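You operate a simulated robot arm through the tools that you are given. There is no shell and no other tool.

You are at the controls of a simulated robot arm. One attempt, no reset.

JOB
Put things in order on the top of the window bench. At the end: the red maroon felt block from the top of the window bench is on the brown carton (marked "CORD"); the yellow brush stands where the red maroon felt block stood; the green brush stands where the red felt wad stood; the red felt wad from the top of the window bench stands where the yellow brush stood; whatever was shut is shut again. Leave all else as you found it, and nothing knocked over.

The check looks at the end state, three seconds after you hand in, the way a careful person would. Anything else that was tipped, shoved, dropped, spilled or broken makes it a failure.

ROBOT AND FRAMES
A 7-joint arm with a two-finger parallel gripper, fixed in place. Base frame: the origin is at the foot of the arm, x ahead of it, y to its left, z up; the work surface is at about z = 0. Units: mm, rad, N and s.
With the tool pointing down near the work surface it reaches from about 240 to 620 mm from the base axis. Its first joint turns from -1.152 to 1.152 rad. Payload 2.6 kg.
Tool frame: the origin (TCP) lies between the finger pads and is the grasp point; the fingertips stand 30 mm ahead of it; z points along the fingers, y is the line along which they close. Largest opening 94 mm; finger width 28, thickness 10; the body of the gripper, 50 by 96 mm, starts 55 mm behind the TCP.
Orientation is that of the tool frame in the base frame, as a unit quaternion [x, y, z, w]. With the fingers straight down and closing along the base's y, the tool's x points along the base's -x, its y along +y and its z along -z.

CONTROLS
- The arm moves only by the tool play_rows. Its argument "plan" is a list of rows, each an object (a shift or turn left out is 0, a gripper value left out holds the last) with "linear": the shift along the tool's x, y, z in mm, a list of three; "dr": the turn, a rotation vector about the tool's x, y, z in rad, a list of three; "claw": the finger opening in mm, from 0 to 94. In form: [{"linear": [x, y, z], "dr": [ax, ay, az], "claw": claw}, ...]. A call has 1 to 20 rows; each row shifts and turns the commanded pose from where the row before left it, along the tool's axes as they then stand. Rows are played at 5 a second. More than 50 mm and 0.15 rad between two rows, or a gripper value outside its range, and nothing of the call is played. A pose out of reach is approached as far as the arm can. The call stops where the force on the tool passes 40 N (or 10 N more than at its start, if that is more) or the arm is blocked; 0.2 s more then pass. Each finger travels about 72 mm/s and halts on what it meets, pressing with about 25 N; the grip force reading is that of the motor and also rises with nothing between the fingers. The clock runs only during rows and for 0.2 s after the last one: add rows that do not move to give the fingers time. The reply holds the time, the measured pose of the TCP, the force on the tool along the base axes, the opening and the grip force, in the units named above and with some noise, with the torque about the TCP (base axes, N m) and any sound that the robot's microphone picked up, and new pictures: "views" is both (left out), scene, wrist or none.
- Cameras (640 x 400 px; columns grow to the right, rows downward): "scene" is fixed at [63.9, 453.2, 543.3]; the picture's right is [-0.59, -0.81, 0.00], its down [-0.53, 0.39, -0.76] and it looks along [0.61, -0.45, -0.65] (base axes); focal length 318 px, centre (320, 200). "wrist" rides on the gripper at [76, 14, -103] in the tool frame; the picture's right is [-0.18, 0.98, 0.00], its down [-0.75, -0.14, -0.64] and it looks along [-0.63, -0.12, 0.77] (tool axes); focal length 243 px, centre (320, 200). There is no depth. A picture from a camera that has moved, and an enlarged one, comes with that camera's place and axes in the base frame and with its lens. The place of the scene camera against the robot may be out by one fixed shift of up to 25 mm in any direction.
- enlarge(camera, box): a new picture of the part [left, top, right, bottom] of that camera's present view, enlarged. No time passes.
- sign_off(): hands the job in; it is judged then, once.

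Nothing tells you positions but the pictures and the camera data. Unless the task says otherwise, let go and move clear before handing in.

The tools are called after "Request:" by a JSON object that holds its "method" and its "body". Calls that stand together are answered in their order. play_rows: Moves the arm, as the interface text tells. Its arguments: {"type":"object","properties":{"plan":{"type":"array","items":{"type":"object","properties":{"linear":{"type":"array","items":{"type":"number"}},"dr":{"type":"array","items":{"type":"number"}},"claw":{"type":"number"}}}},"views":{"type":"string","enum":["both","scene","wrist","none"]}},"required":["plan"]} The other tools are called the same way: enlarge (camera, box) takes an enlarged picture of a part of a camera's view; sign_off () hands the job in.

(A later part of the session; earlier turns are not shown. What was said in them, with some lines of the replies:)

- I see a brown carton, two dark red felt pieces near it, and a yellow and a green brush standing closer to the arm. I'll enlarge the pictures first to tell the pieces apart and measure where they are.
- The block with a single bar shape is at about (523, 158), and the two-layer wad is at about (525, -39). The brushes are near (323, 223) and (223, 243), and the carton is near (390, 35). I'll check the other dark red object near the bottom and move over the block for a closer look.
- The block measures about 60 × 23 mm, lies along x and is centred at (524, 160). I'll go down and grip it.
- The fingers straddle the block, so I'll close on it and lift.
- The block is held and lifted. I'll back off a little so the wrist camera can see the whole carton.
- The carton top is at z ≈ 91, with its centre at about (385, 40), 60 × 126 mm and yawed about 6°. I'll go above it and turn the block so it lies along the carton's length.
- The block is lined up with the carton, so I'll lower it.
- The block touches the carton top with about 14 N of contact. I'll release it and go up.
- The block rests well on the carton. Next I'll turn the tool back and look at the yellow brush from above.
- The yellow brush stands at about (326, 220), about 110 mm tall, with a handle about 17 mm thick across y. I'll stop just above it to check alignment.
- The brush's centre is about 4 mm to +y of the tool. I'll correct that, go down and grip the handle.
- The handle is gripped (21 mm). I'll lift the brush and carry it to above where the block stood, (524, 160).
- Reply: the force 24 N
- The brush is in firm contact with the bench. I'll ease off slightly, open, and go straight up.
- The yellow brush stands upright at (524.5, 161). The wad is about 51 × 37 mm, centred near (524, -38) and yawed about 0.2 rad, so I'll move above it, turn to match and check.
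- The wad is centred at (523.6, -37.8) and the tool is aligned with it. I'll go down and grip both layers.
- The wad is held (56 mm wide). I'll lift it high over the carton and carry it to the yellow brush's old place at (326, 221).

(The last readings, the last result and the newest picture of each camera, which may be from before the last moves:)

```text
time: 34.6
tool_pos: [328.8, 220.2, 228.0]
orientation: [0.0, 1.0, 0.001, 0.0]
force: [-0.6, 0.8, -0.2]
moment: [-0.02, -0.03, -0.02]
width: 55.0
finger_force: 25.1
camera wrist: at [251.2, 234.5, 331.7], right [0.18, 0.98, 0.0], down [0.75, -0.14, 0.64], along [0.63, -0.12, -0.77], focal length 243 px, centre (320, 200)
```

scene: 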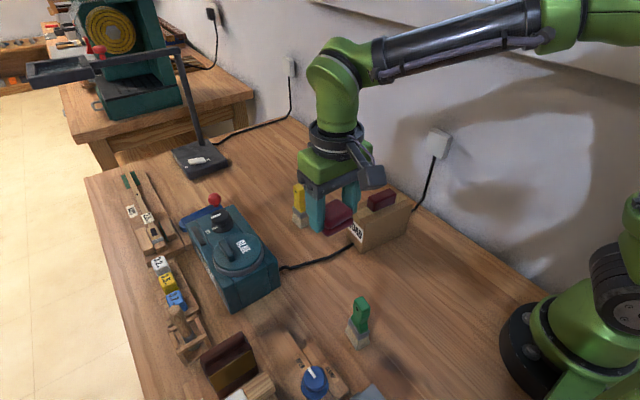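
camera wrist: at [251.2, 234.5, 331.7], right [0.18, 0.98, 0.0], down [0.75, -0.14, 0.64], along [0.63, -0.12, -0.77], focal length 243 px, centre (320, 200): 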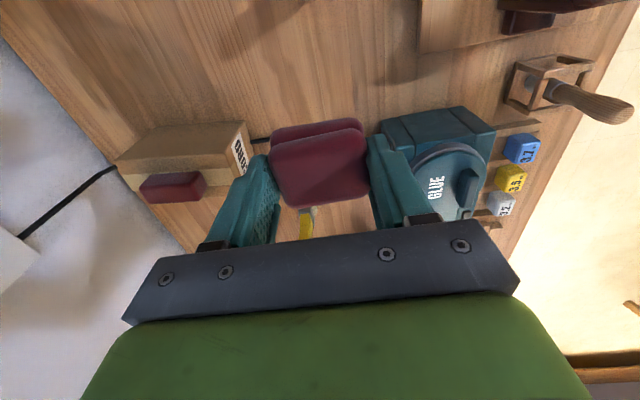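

Lowering the tool here as it stands would bring the wrist camera close over the green brush. I'll turn the tool first so the camera swings to the free side.

Request:
{"method": "play_rows", "body": {"plan": [{"linear": [2.4, 4.5, 0]}, {"dr": [0, 0, -0.1466]}, {"dr": [0, 0, -0.1466]}, {"dr": [0, 0, -0.1466]}, {"dr": [0, 0, -0.1466]}, {"dr": [0, 0, -0.1466]}, {"dr": [0, 0, -0.1466]}, {"dr": [0, 0, -0.1466]}, {"dr": [0, 0, -0.1466]}, {"dr": [0, 0, -0.1466]}, {"dr": [0, 0, -0.1466]}, {}, {"linear": [0, 0, 45]}, {"linear": [0, 0, 45]}, {}]}}

Request:
{"method": "enlarge", "body": {"camera": "scene", "box": [270, 170, 430, 370]}}

```text
time: 37.8
tool_pos: [326.3, 226.1, 139.1]
orientation: [-0.669, 0.743, 0.001, -0.001]
force: [-0.2, 0.7, -0.2]
moment: [0.0, 0.01, -0.03]
width: 54.4
finger_force: 25.1
camera wrist: at [301.5, 152.1, 241.6], right [-0.96, 0.29, 0.0], down [0.22, 0.73, 0.64], along [0.18, 0.62, -0.77], focal length 243 px, centre (320, 200)
```

scene: 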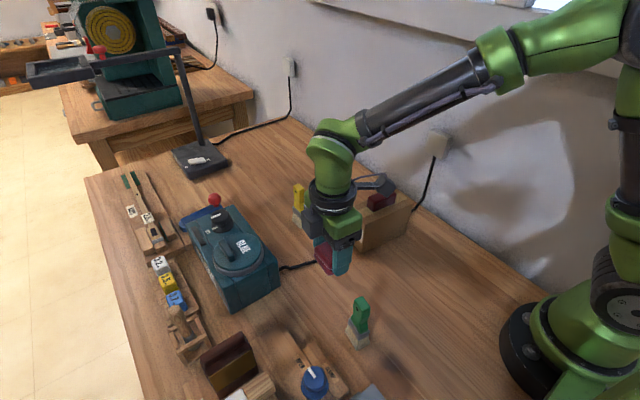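
wrist: 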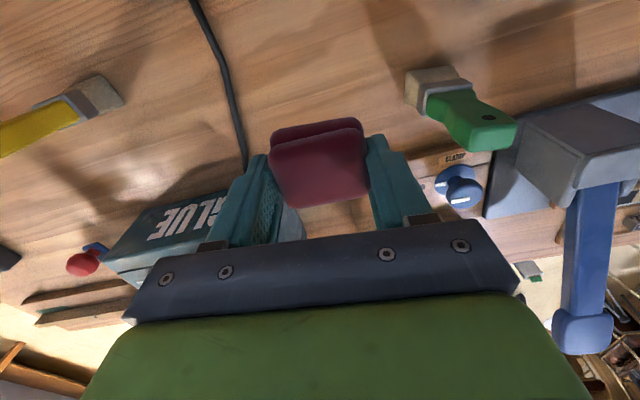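

```text
2.00 times, centred on (350, 270) of scene
camera zoom: at [63.9, 453.2, 543.3], right [-0.59, -0.81, 0.0], down [-0.53, 0.39, -0.76], along [0.61, -0.45, -0.65], focal length 636 px, centre (260, 60)
```

zoom: 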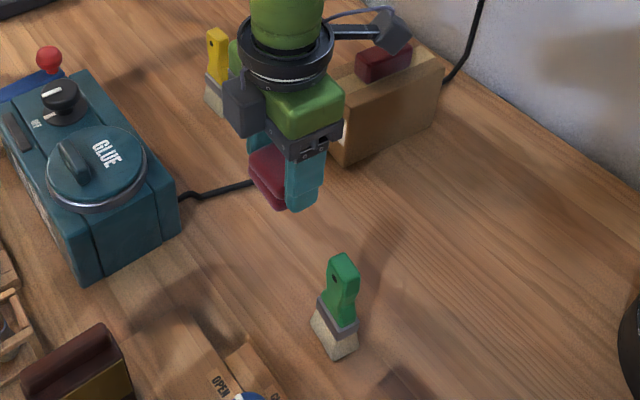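

Request:
{"method": "play_rows", "body": {"plan": [{"linear": [0, 0, 45]}, {"linear": [0, 0, 40]}, {"linear": [0, 0, 10]}, {"linear": [0, 0, 2]}, {}, {}]}}

Request:
{"method": "enlarge", "body": {"camera": "scene", "box": [270, 210, 430, 350]}}

```text
time: 39.2
tool_pos: [326.2, 226.3, 42.2]
orientation: [-0.669, 0.743, 0.0, 0.001]
force: [-0.1, 0.0, 0.0]
moment: [0.04, 0.01, 0.01]
width: 54.3
finger_force: 25.0
camera wrist: at [303.6, 152.2, 145.6], right [-0.96, 0.29, 0.0], down [0.22, 0.73, 0.64], along [0.18, 0.62, -0.77], focal length 243 px, centre (320, 200)
```

scene: 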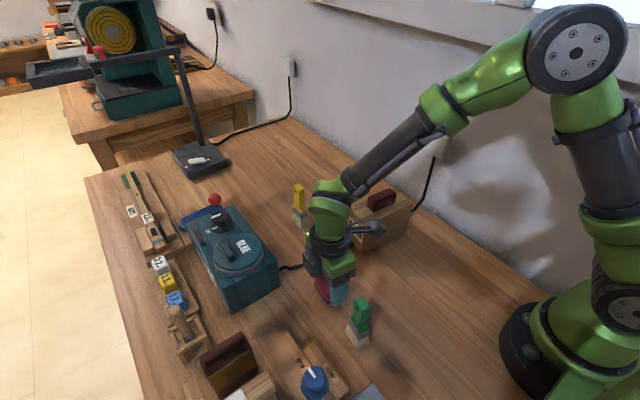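
wrist: 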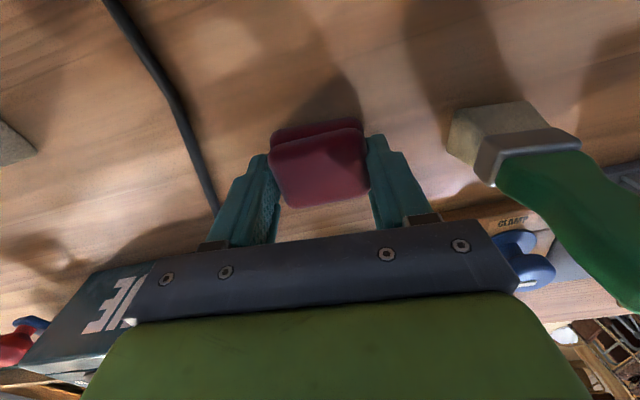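

```text
2.86 times, centred on (350, 280) of scene
camera zoom: at [63.9, 453.2, 543.3], right [-0.59, -0.81, 0.0], down [-0.53, 0.39, -0.76], along [0.61, -0.45, -0.65], focal length 909 px, centre (234, -29)
```

zoom: 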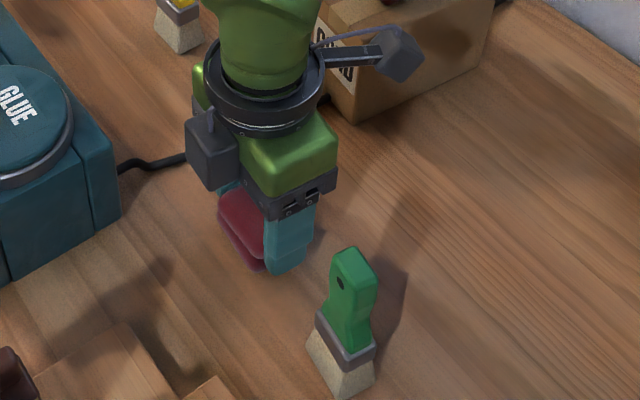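

Request:
{"method": "play_rows", "body": {"plan": [{"linear": [0, 0, 2]}, {"linear": [0, 0, 1]}, {"linear": [0, 0, 1]}, {}, {}], "views": "none"}}

```text
time: 40.4
tool_pos: [325.4, 227.1, 39.4]
orientation: [-0.669, 0.744, -0.001, 0.0]
force: [-0.3, 0.3, -0.2]
moment: [0.01, 0.0, 0.05]
width: 54.2
finger_force: 25.4
```

Request:
{"method": "play_rows", "body": {"plan": [{"linear": [0, 0, 1]}, {"linear": [0, 0, 0.8]}, {}, {}], "views": "none"}}

```text
time: 41.4
tool_pos: [325.9, 228.1, 37.5]
orientation: [-0.67, 0.742, -0.001, 0.002]
force: [-2.2, -0.4, 23.6]
moment: [-0.03, 0.23, -0.03]
width: 54.3
finger_force: 25.4
```

The wad is down. I'll open and go up.

Request:
{"method": "play_rows", "body": {"plan": [{"linear": [0, 0, -0.8]}, {"claw": 66}, {"claw": 76}, {}, {"linear": [0, 0, -15]}, {"linear": [0, 0, -40]}, {"linear": [0, 0, -45]}, {"linear": [0, 0, -45]}, {"linear": [0, 0, -45]}, {}]}}

Request:
{"method": "enlarge", "body": {"camera": "scene", "box": [270, 210, 430, 350]}}

Request:
{"method": "enlarge", "body": {"camera": "wrist", "box": [240, 20, 480, 170]}}

```text
time: 43.6
tool_pos: [324.7, 225.6, 230.0]
orientation: [-0.669, 0.744, 0.0, 0.0]
force: [0.5, -0.1, -0.2]
moment: [-0.01, 0.0, 0.01]
width: 76.0
finger_force: 0.1
camera wrist: at [302.9, 152.1, 333.9], right [-0.96, 0.29, 0.0], down [0.22, 0.73, 0.64], along [0.18, 0.62, -0.77], focal length 243 px, centre (320, 200)
```

scene: 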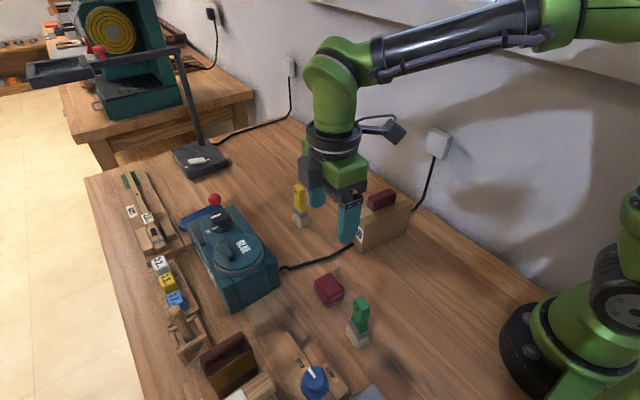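
wrist: 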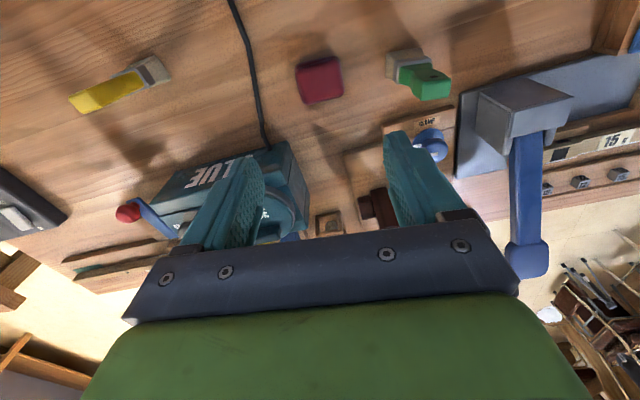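

```text
2.86 times, centred on (350, 280) of scene
camera zoom: at [63.9, 453.2, 543.3], right [-0.59, -0.81, 0.0], down [-0.53, 0.39, -0.76], along [0.61, -0.45, -0.65], focal length 909 px, centre (234, -29)
```

zoom: 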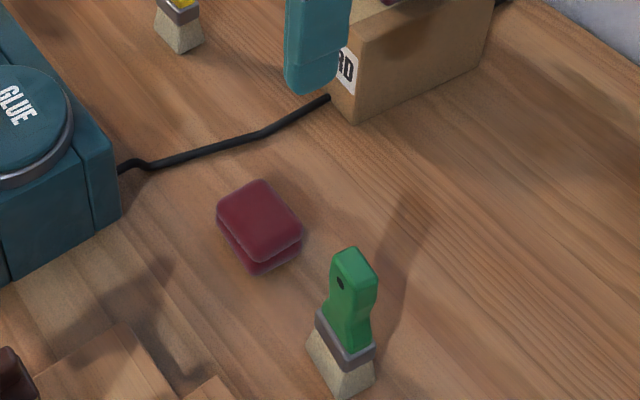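

```text
2.67 times, centred on (360, 95) of wrist
camera zoom: at [302.9, 152.1, 333.9], right [-0.96, 0.29, 0.0], down [0.22, 0.73, 0.64], along [0.18, 0.62, -0.77], focal length 647 px, centre (213, 480)
```

zoom: 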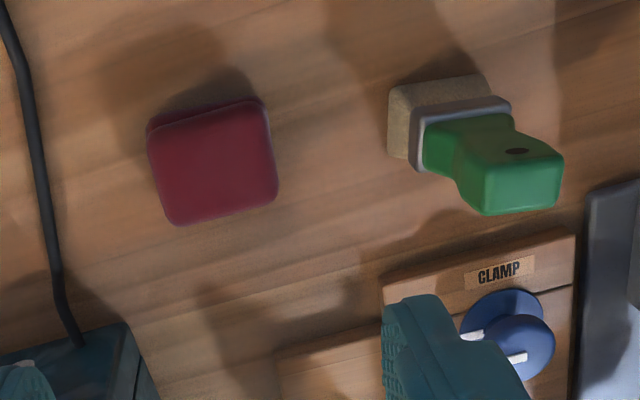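

The wad is upright but sits about 5 mm too far to +y compared with the brush's old footprint. I'll re-grip it and move it over.

Request:
{"method": "play_rows", "body": {"plan": [{"linear": [0, 0, 45]}, {"linear": [0, 0, 45]}, {"linear": [0, 0, 45]}, {"linear": [0, 0, 40]}, {"linear": [0, 0, 13.5]}, {}, {"claw": 56}, {"claw": 38}, {"claw": 38}, {}, {"linear": [0, 0, -6]}, {"linear": [5, -0.5, 0]}, {}, {"linear": [0, 0, 5]}, {"linear": [0, 0, 1]}, {}, {}], "views": "wrist"}}

```text
time: 47.2
tool_pos: [326.0, 220.9, 39.8]
orientation: [-0.669, 0.743, -0.001, 0.001]
force: [-5.0, -4.4, 24.7]
moment: [-0.12, 0.3, 0.0]
width: 54.6
finger_force: 24.9
camera wrist: at [303.6, 146.4, 142.6], right [-0.96, 0.29, 0.0], down [0.22, 0.73, 0.64], along [0.18, 0.62, -0.77], focal length 243 px, centre (320, 200)
```

wrist: 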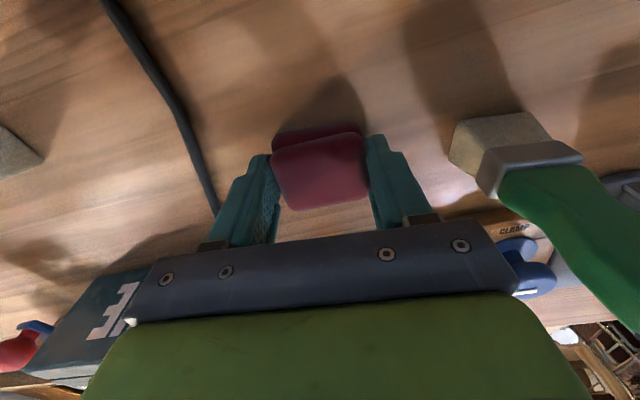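

Request:
{"method": "play_rows", "body": {"plan": [{"linear": [0, 0, -1]}, {"claw": 66}, {"claw": 76}, {}, {"linear": [0, 0, -15]}, {"linear": [0, 0, -40]}, {"linear": [0, 0, -45]}, {"linear": [0, 0, -45]}, {"linear": [0, 0, -45]}, {"linear": [0, 0, -25]}, {}]}}

Request:
{"method": "enlarge", "body": {"camera": "scene", "box": [270, 210, 430, 350]}}

Request:
{"method": "enlarge", "body": {"camera": "wrist", "box": [280, 20, 600, 220]}}

```text
time: 49.6
tool_pos: [325.7, 218.4, 258.3]
orientation: [-0.67, 0.743, 0.0, 0.001]
force: [0.7, -0.4, 0.3]
moment: [0.01, 0.0, -0.03]
width: 75.9
finger_force: 0.1
camera wrist: at [303.3, 144.0, 360.1], right [-0.96, 0.28, 0.0], down [0.22, 0.73, 0.64], along [0.18, 0.62, -0.77], focal length 243 px, centre (320, 200)
```

scene: 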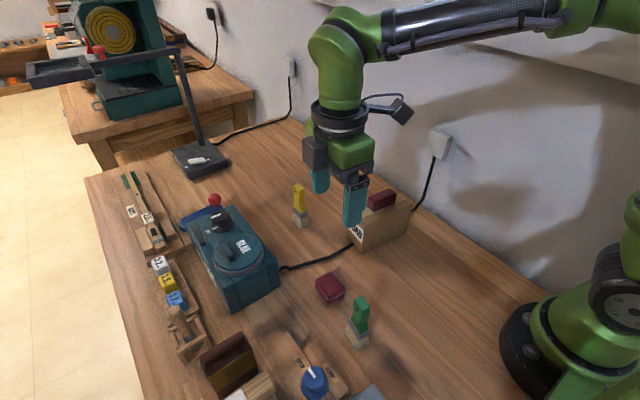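
wrist: 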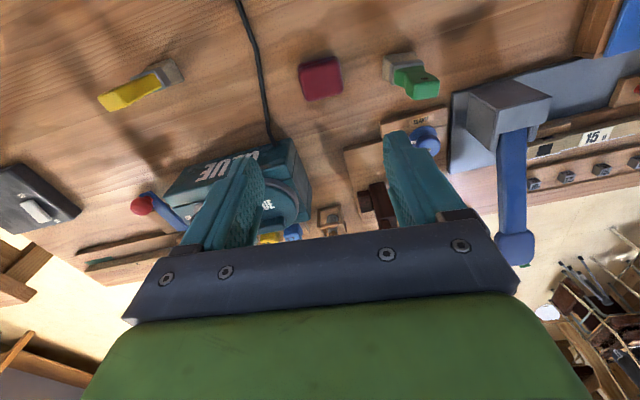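

```text
2.86 times, centred on (350, 280) of scene
camera zoom: at [63.9, 453.2, 543.3], right [-0.59, -0.81, 0.0], down [-0.53, 0.39, -0.76], along [0.61, -0.45, -0.65], focal length 909 px, centre (234, -29)
```

zoom: 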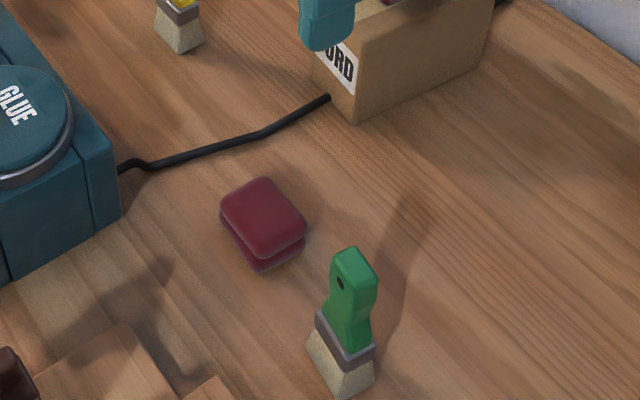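

```text
2.00 times, centred on (440, 120) of wrist
camera zoom: at [303.3, 144.0, 360.1], right [-0.96, 0.28, 0.0], down [0.22, 0.73, 0.64], along [0.18, 0.62, -0.77], focal length 485 px, centre (80, 360)
```

zoom: 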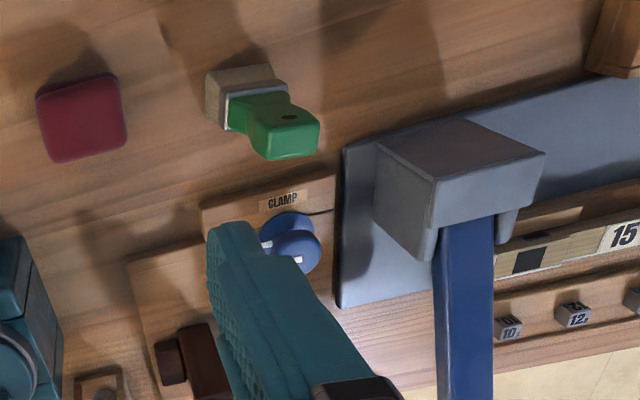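

The wad is now on the yellow brush's old spot. The grey press beside the green brush is about 82 mm high and starts at about y = 298, so a straight-down grip on the green brush has clearance. I'll move above it and turn to match its yaw.

Request:
{"method": "play_rows", "body": {"plan": [{"linear": [-4.9, 35.4, 0]}, {"linear": [-4.9, 35.4, 0]}, {"linear": [-4.9, 35.4, 0]}, {"dr": [0, 0, 0.1451]}, {"dr": [0, 0, 0.1451]}, {"dr": [0, 0, 0.1451]}, {"dr": [0, 0, 0.1451]}, {"dr": [0, 0, 0.1451]}, {"dr": [0, 0, 0.1451]}, {"dr": [0, 0, 0.1451]}, {"dr": [0, 0, 0.1451]}, {"dr": [0, 0, 0.1451]}, {"dr": [0, 0, 0.1451]}, {"dr": [0, 0, 0.1451]}, {}, {}]}}

Request:
{"method": "enlarge", "body": {"camera": "wrist", "box": [240, 20, 400, 150]}}

```text
time: 53.0
tool_pos: [220.7, 247.5, 256.2]
orientation: [0.064, 0.998, 0.0, -0.001]
force: [0.7, -0.4, 0.2]
moment: [0.01, 0.0, 0.01]
width: 75.9
finger_force: 0.0
camera wrist: at [146.6, 271.2, 359.3], right [0.31, 0.95, 0.0], down [0.73, -0.24, 0.64], along [0.61, -0.2, -0.77], focal length 243 px, centre (320, 200)
```

scene: 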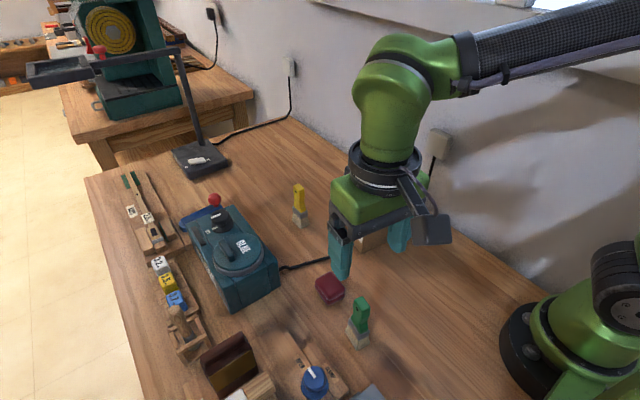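
wrist: 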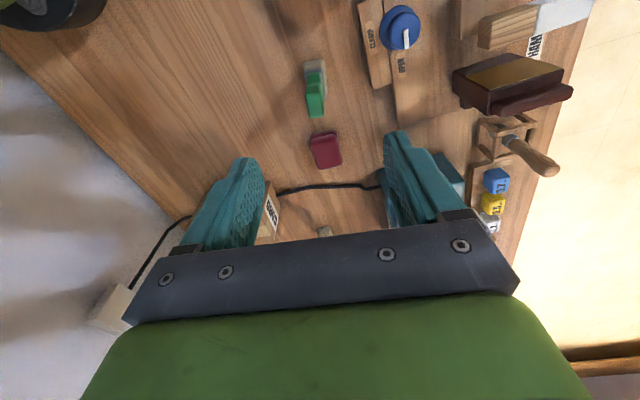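

```text
3.08 times, centred on (320, 85) of wrist
camera zoom: at [146.6, 271.2, 359.3], right [0.31, 0.95, 0.0], down [0.73, -0.24, 0.64], along [0.61, -0.2, -0.77], focal length 746 px, centre (320, 554)
```

zoom: 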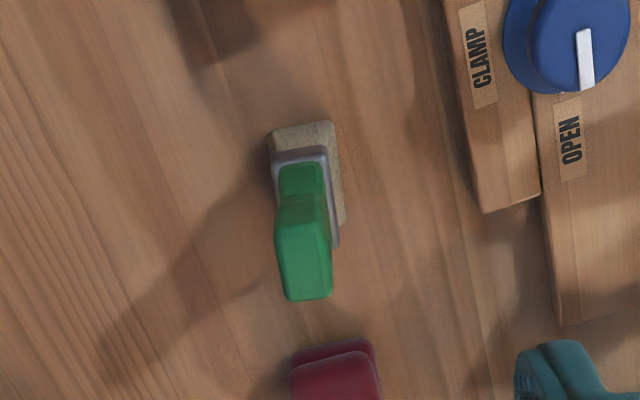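

The green brush's base is centred at about (224, 241) with a yaw of about -9°. I'll correct for that and come down to just above the handle to check.

Request:
{"method": "play_rows", "body": {"plan": [{"linear": [-4.1, -6, 0], "dr": [0, 0, 0.03]}, {"linear": [0, 0, 45]}, {"linear": [0, 0, 45]}, {"linear": [0, 0, 8]}, {}, {}]}}

Request:
{"method": "enlarge", "body": {"camera": "wrist", "box": [220, 40, 420, 200]}}

```text
time: 54.4
tool_pos: [225.5, 238.1, 157.6]
orientation: [0.08, 0.997, 0.0, 0.0]
force: [-0.6, -1.1, -0.1]
moment: [-0.01, 0.0, -0.02]
width: 76.1
finger_force: 0.1
camera wrist: at [151.3, 264.6, 259.6], right [0.34, 0.94, 0.0], down [0.72, -0.26, 0.64], along [0.6, -0.22, -0.77], focal length 243 px, centre (320, 200)
```

scene: 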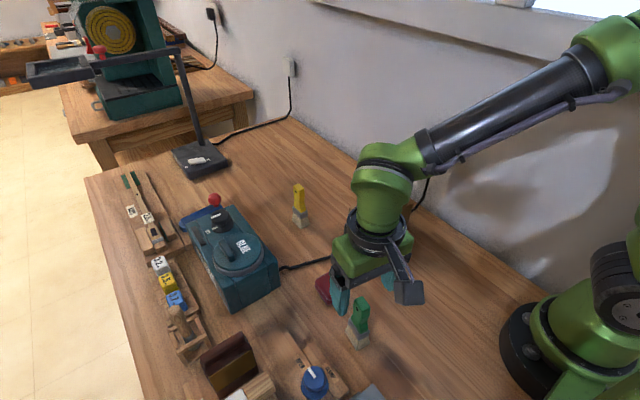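
wrist: 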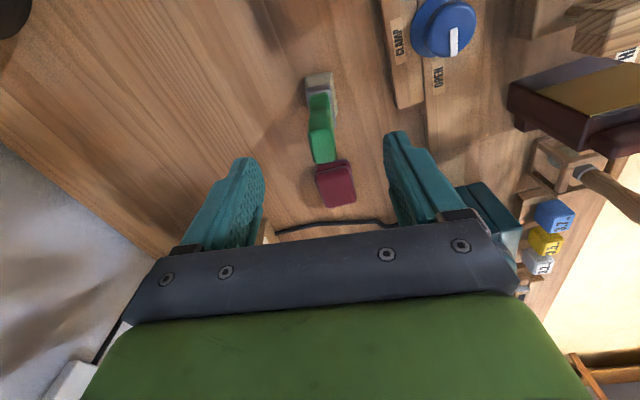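

```text
2.50 times, centred on (320, 120) of wrist
camera zoom: at [151.3, 264.6, 259.6], right [0.34, 0.94, 0.0], down [0.72, -0.26, 0.64], along [0.6, -0.22, -0.77], focal length 606 px, centre (320, 400)
```

zoom: 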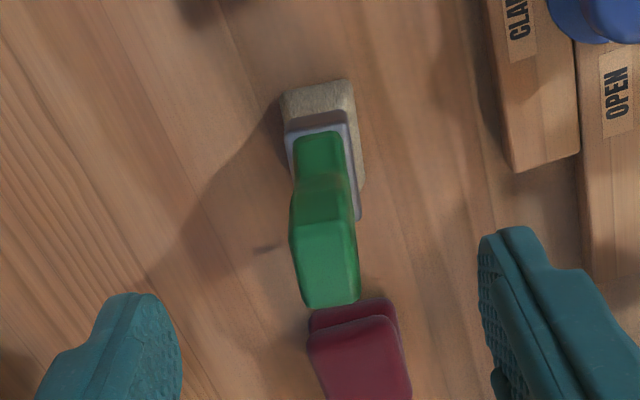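

Request:
{"method": "play_rows", "body": {"plan": [{"linear": [1, 1.7, 0]}, {"linear": [0, 0, 35]}, {"linear": [0, 0, 35.5]}, {}, {"claw": 30}, {"claw": 10}, {"claw": 10}, {"claw": 10}, {"claw": 10}]}}

Request:
{"method": "enlarge", "body": {"camera": "scene", "box": [290, 240, 450, 380]}}

```text
time: 56.4
tool_pos: [221.8, 241.0, 88.4]
orientation: [0.079, 0.997, 0.0, 0.0]
force: [-0.1, -0.3, 0.1]
moment: [0.01, 0.02, 0.0]
width: 20.7
finger_force: 25.1
camera wrist: at [148.8, 267.3, 190.6], right [0.34, 0.94, 0.0], down [0.72, -0.26, 0.64], along [0.6, -0.22, -0.77], focal length 243 px, centre (320, 200)
```

scene: 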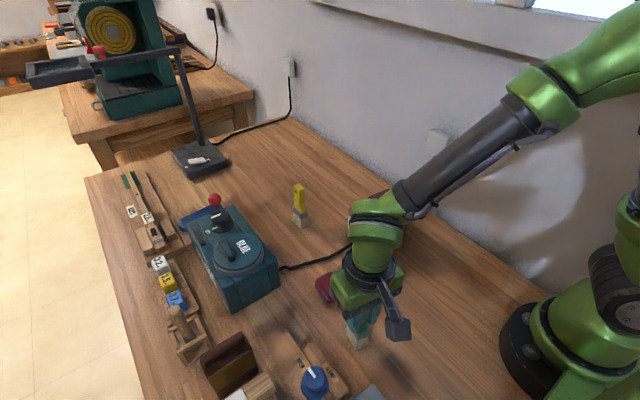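
wrist: 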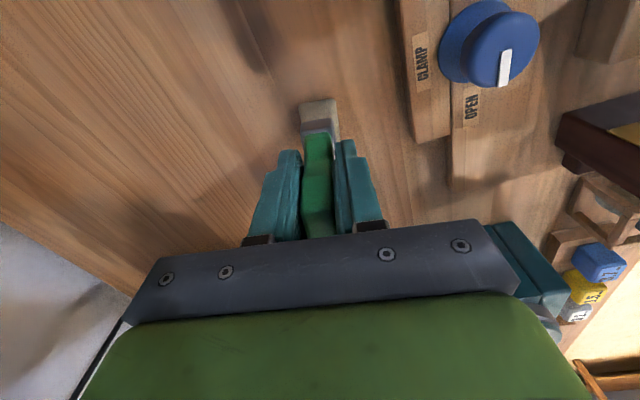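

```text
2.86 times, centred on (370, 310) of scene
camera zoom: at [63.9, 453.2, 543.3], right [-0.59, -0.81, 0.0], down [-0.53, 0.39, -0.76], along [0.61, -0.45, -0.65], focal length 909 px, centre (177, -114)
```

zoom: 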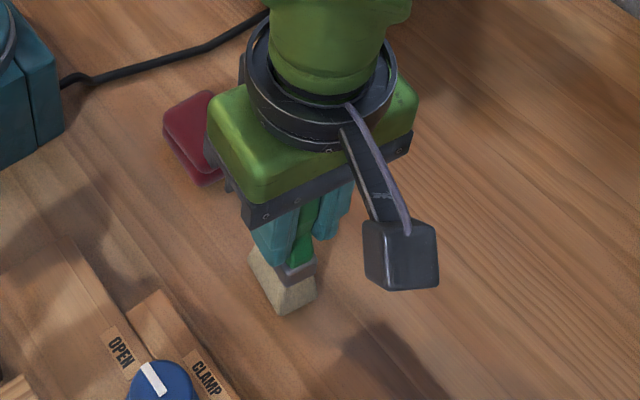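

The green brush is gripped. I'll lift it well above the carton and carry it to the wad's old place at (523.6, -38).

Request:
{"method": "play_rows", "body": {"plan": [{"linear": [0, 0, -20]}, {"linear": [0, 0, -45]}, {"linear": [0, 0, -45]}, {"linear": [0, 0, -45]}, {"linear": [0, 0, -45], "dr": [0, 0, -0.08]}, {"dr": [0, 0, -0.08]}, {}, {"linear": [-29.9, -27.9, 0]}, {"linear": [-29.9, -27.9, 0]}, {"linear": [-29.9, -27.9, 0]}, {"linear": [-29.9, -27.9, 0]}, {"linear": [-29.9, -27.9, 0]}, {"linear": [-29.9, -27.9, 0]}, {"linear": [-29.9, -27.9, 0]}, {"linear": [-29.9, -27.9, 0]}, {"linear": [-29.9, -27.9, 0]}, {"linear": [-29.9, -27.9, 0]}, {}, {}]}}

```text
time: 60.4
tool_pos: [523.9, -37.8, 290.0]
orientation: [-0.001, 1.0, 0.0, 0.0]
force: [-0.3, -0.5, -0.4]
moment: [-0.01, 0.05, 0.04]
width: 20.8
finger_force: 24.2
camera wrist: at [446.3, -23.5, 393.3], right [0.18, 0.98, 0.0], down [0.75, -0.14, 0.64], along [0.63, -0.12, -0.77], focal length 243 px, centre (320, 200)
```

scene: 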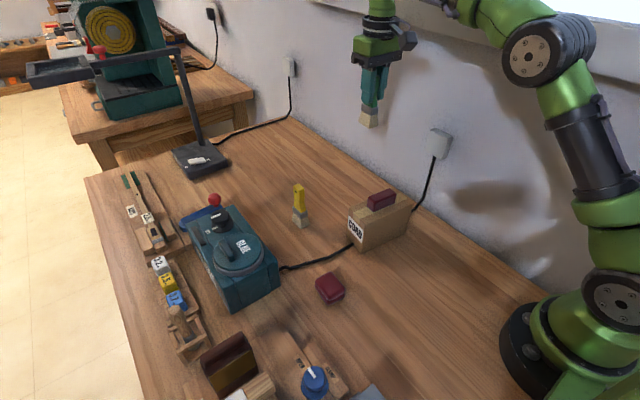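
wrist: 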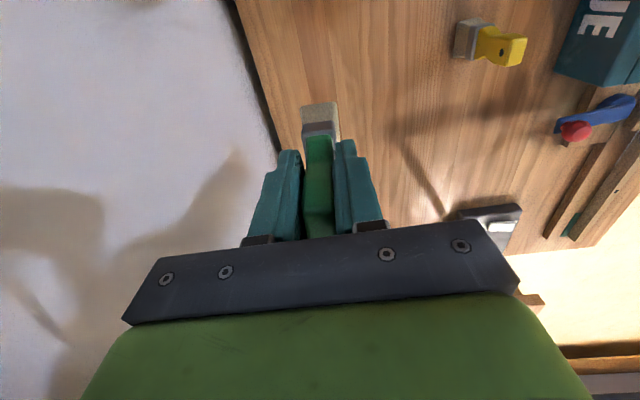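

I'm above the spot, so I'll lower the brush.

Request:
{"method": "play_rows", "body": {"plan": [{"linear": [1, 0, 45]}, {"linear": [0, 0, 45]}, {"linear": [0, 0, 45]}, {"linear": [0, 0, 45]}, {"linear": [0, 0, 16]}, {}, {}]}}

Request:
{"method": "enlarge", "body": {"camera": "scene", "box": [300, 120, 428, 230]}}

```text
time: 62.0
tool_pos: [520.5, -36.0, 94.5]
orientation: [-0.001, 1.0, 0.0, -0.001]
force: [0.2, 0.1, -1.4]
moment: [0.0, 0.01, 0.01]
width: 20.6
finger_force: 24.8
camera wrist: at [443.4, -22.5, 196.7], right [0.18, 0.98, 0.0], down [0.75, -0.14, 0.64], along [0.63, -0.12, -0.77], focal length 243 px, centre (320, 200)
```

scene: 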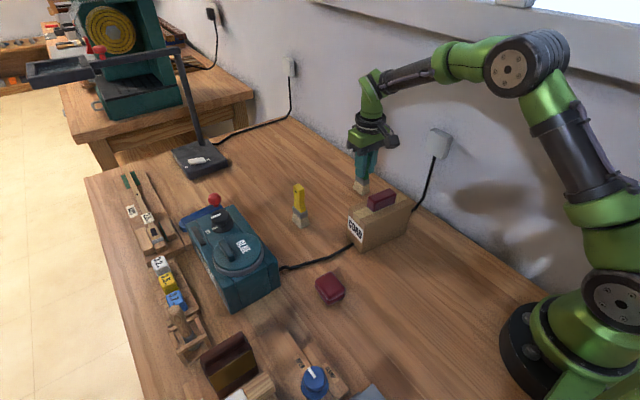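
wrist: 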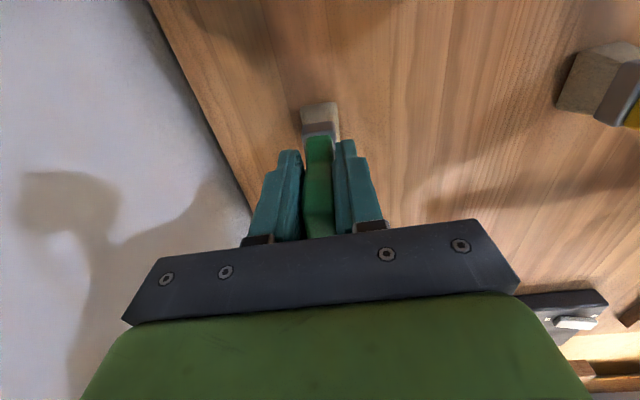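

```text
3.64 times, centred on (364, 175) of scene
camera zoom: at [63.9, 453.2, 543.3], right [-0.59, -0.81, 0.0], down [-0.53, 0.39, -0.76], along [0.61, -0.45, -0.65], focal length 1156 px, centre (160, 291)
```

zoom: 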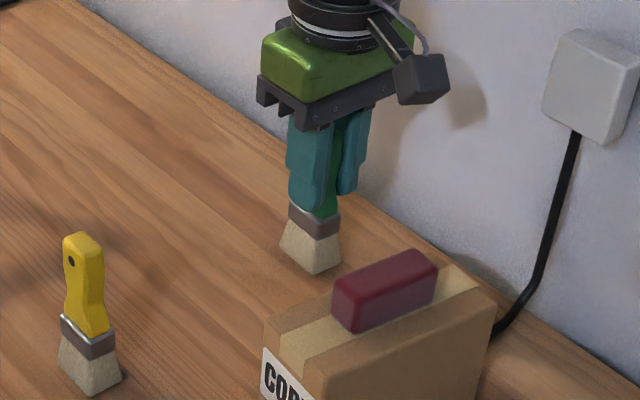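

Request:
{"method": "play_rows", "body": {"plan": [{"linear": [-1, -1, 4]}, {"linear": [0, 0, 1]}, {"linear": [0, 0, 0.7]}, {}, {}], "views": "none"}}

```text
time: 63.2
tool_pos: [522.4, -37.6, 87.1]
orientation: [-0.002, 1.0, 0.0, 0.001]
force: [-3.4, -0.8, 11.9]
moment: [0.0, 0.48, 0.02]
width: 20.6
finger_force: 25.2
```

The brush is touching the bench. I'll let go and rise straight up.

Request:
{"method": "play_rows", "body": {"plan": [{"linear": [0, 0, -0.4]}, {"claw": 30}, {"claw": 60}, {"claw": 60}, {}, {"linear": [0, 0, -20]}, {"linear": [0, 0, -40]}, {"linear": [0, 0, -45]}, {"linear": [0, 0, -45]}, {"linear": [0, 0, -45]}, {}]}}

Request:
{"method": "enlarge", "body": {"camera": "scene", "box": [270, 150, 430, 320]}}

Request:
{"method": "enlarge", "body": {"camera": "wrist", "box": [240, 20, 400, 150]}}

```text
time: 65.6
tool_pos: [522.5, -41.4, 282.3]
orientation: [-0.002, 1.0, 0.0, 0.0]
force: [-0.2, 0.3, 1.1]
moment: [-0.02, -0.03, -0.02]
width: 60.0
finger_force: 0.0
camera wrist: at [446.7, -26.2, 384.4], right [0.18, 0.98, 0.0], down [0.75, -0.14, 0.64], along [0.63, -0.12, -0.77], focal length 243 px, centre (320, 200)
```

scene: 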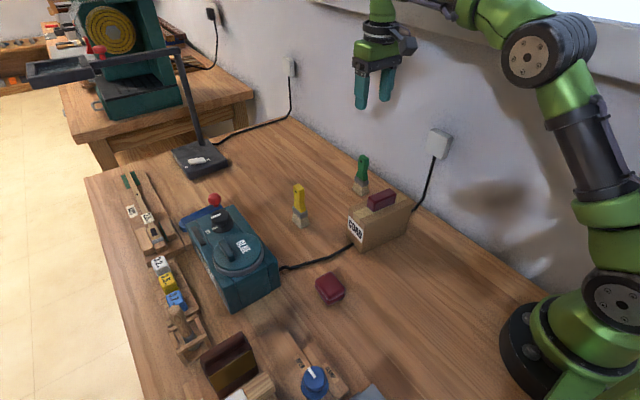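
wrist: 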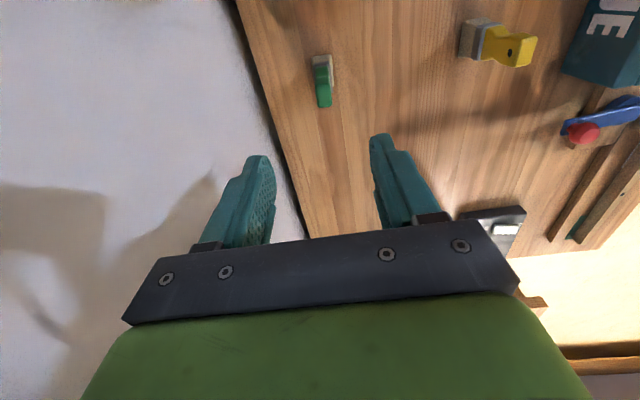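

```text
2.35 times, centred on (350, 235) of scene
camera zoom: at [63.9, 453.2, 543.3], right [-0.59, -0.81, 0.0], down [-0.53, 0.39, -0.76], along [0.61, -0.45, -0.65], focal length 748 px, centre (249, 118)
```

zoom: 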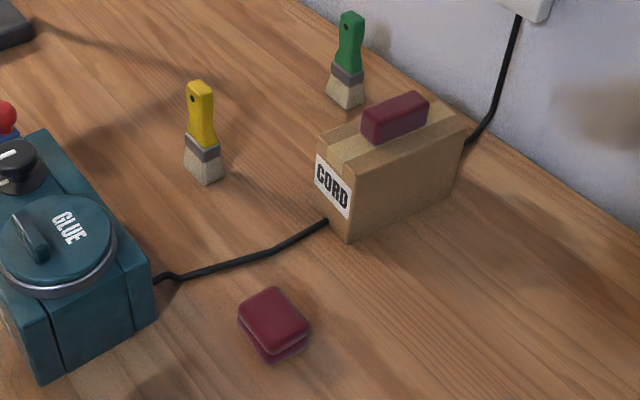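

```text
3.08 times, centred on (320, 85) of wrist
camera zoom: at [446.7, -26.2, 384.4], right [0.18, 0.98, 0.0], down [0.75, -0.14, 0.64], along [0.63, -0.12, -0.77], focal length 746 px, centre (320, 554)
```

zoom: 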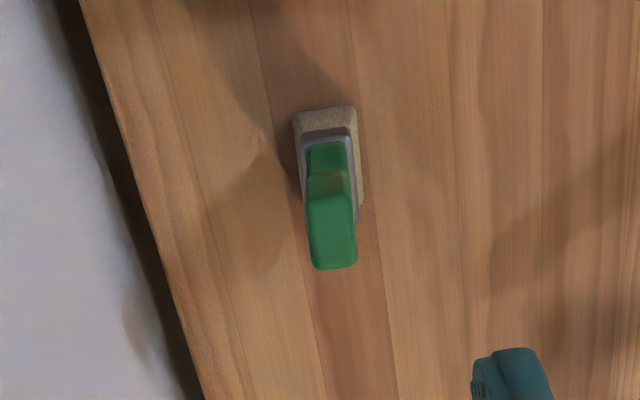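

All four items are standing where intended. I'll check the green brush's exact position with closer views.

Request:
{"method": "enlarge", "body": {"camera": "scene", "box": [270, 160, 430, 260]}}

Request:
{"method": "play_rows", "body": {"plan": [{"linear": [0, 40, 20]}, {"linear": [0, 40, 20]}, {"linear": [0, 40, 20]}, {"linear": [0, 40, 0]}, {"linear": [0, 40, 0]}, {}, {}]}}

Request:
{"method": "enlarge", "body": {"camera": "wrist", "box": [110, 50, 238, 130]}}

```text
4.00 times, centred on (350, 210) of scene
camera zoom: at [63.9, 453.2, 543.3], right [-0.59, -0.81, 0.0], down [-0.53, 0.39, -0.76], along [0.61, -0.45, -0.65], focal length 1272 px, centre (200, 160)
```

zoom: 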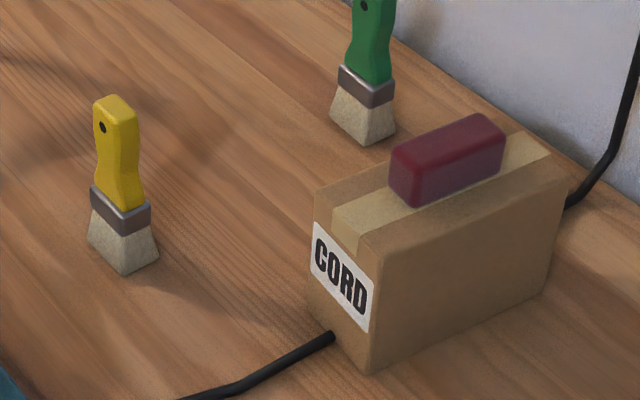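

```text
time: 67.2
tool_pos: [526.3, 161.2, 222.1]
orientation: [-0.001, 1.0, 0.0, 0.0]
force: [0.0, 0.4, -1.4]
moment: [0.0, 0.02, 0.0]
width: 59.9
finger_force: 0.0
camera wrist: at [449.9, 175.7, 324.7], right [0.18, 0.98, 0.0], down [0.75, -0.14, 0.64], along [0.63, -0.12, -0.77], focal length 243 px, centre (320, 200)
```

scene: 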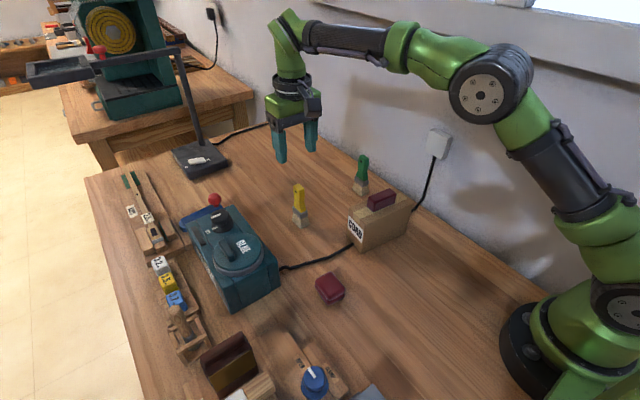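
wrist: 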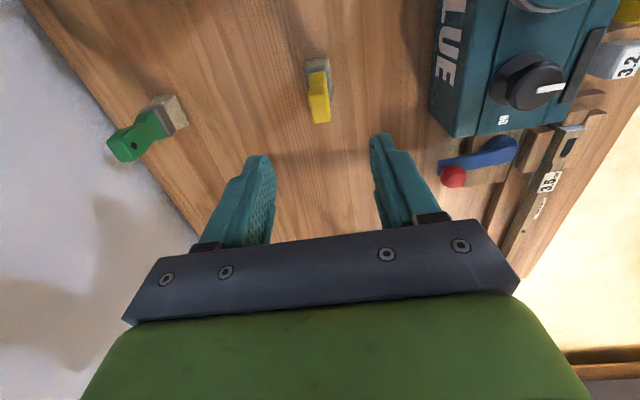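

```text
5.00 times, centred on (174, 90) of wrist
camera zoom: at [449.9, 175.7, 324.7], right [0.18, 0.98, 0.0], down [0.75, -0.14, 0.64], along [0.63, -0.12, -0.77], focal length 1213 px, centre (1050, 750)
```

zoom: 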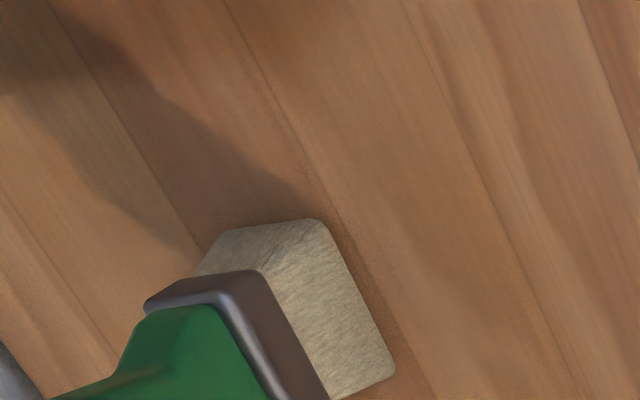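

The block is on the carton, the yellow brush is on the block's spot and the wad is on the yellow brush's spot. The green brush is within a few mm of the wad's spot. Everything is upright, the surroundings look unchanged, and the open gripper is well clear, so I'm handing in.

Request:
{"method": "sign_off", "body": {}}

```text
The job is handed in.
```

I've moved all four items to their places and handed the job in; the result of the check hasn't come back. Positions are estimates from the camera pictures.

- **Felt block:** it lies on top of the CORD carton, turned to run along the carton's length.
- **Yellow brush:** it stands where the felt block was, within about 1 mm by my measurement.
- **Felt wad:** it stands where the yellow brush was. My first placement was about 5 mm off, so I re-gripped it and moved it; it's now within a few mm. It also ended up turned about a quarter turn from how it first lay.
- **Green brush:** it stands where the wad was, about 4 mm off by my best estimate.

I opened nothing, so there was nothing to shut again. In the last pictures nothing was knocked over and I saw no other changes. The gripper was empty and well clear when I handed in.
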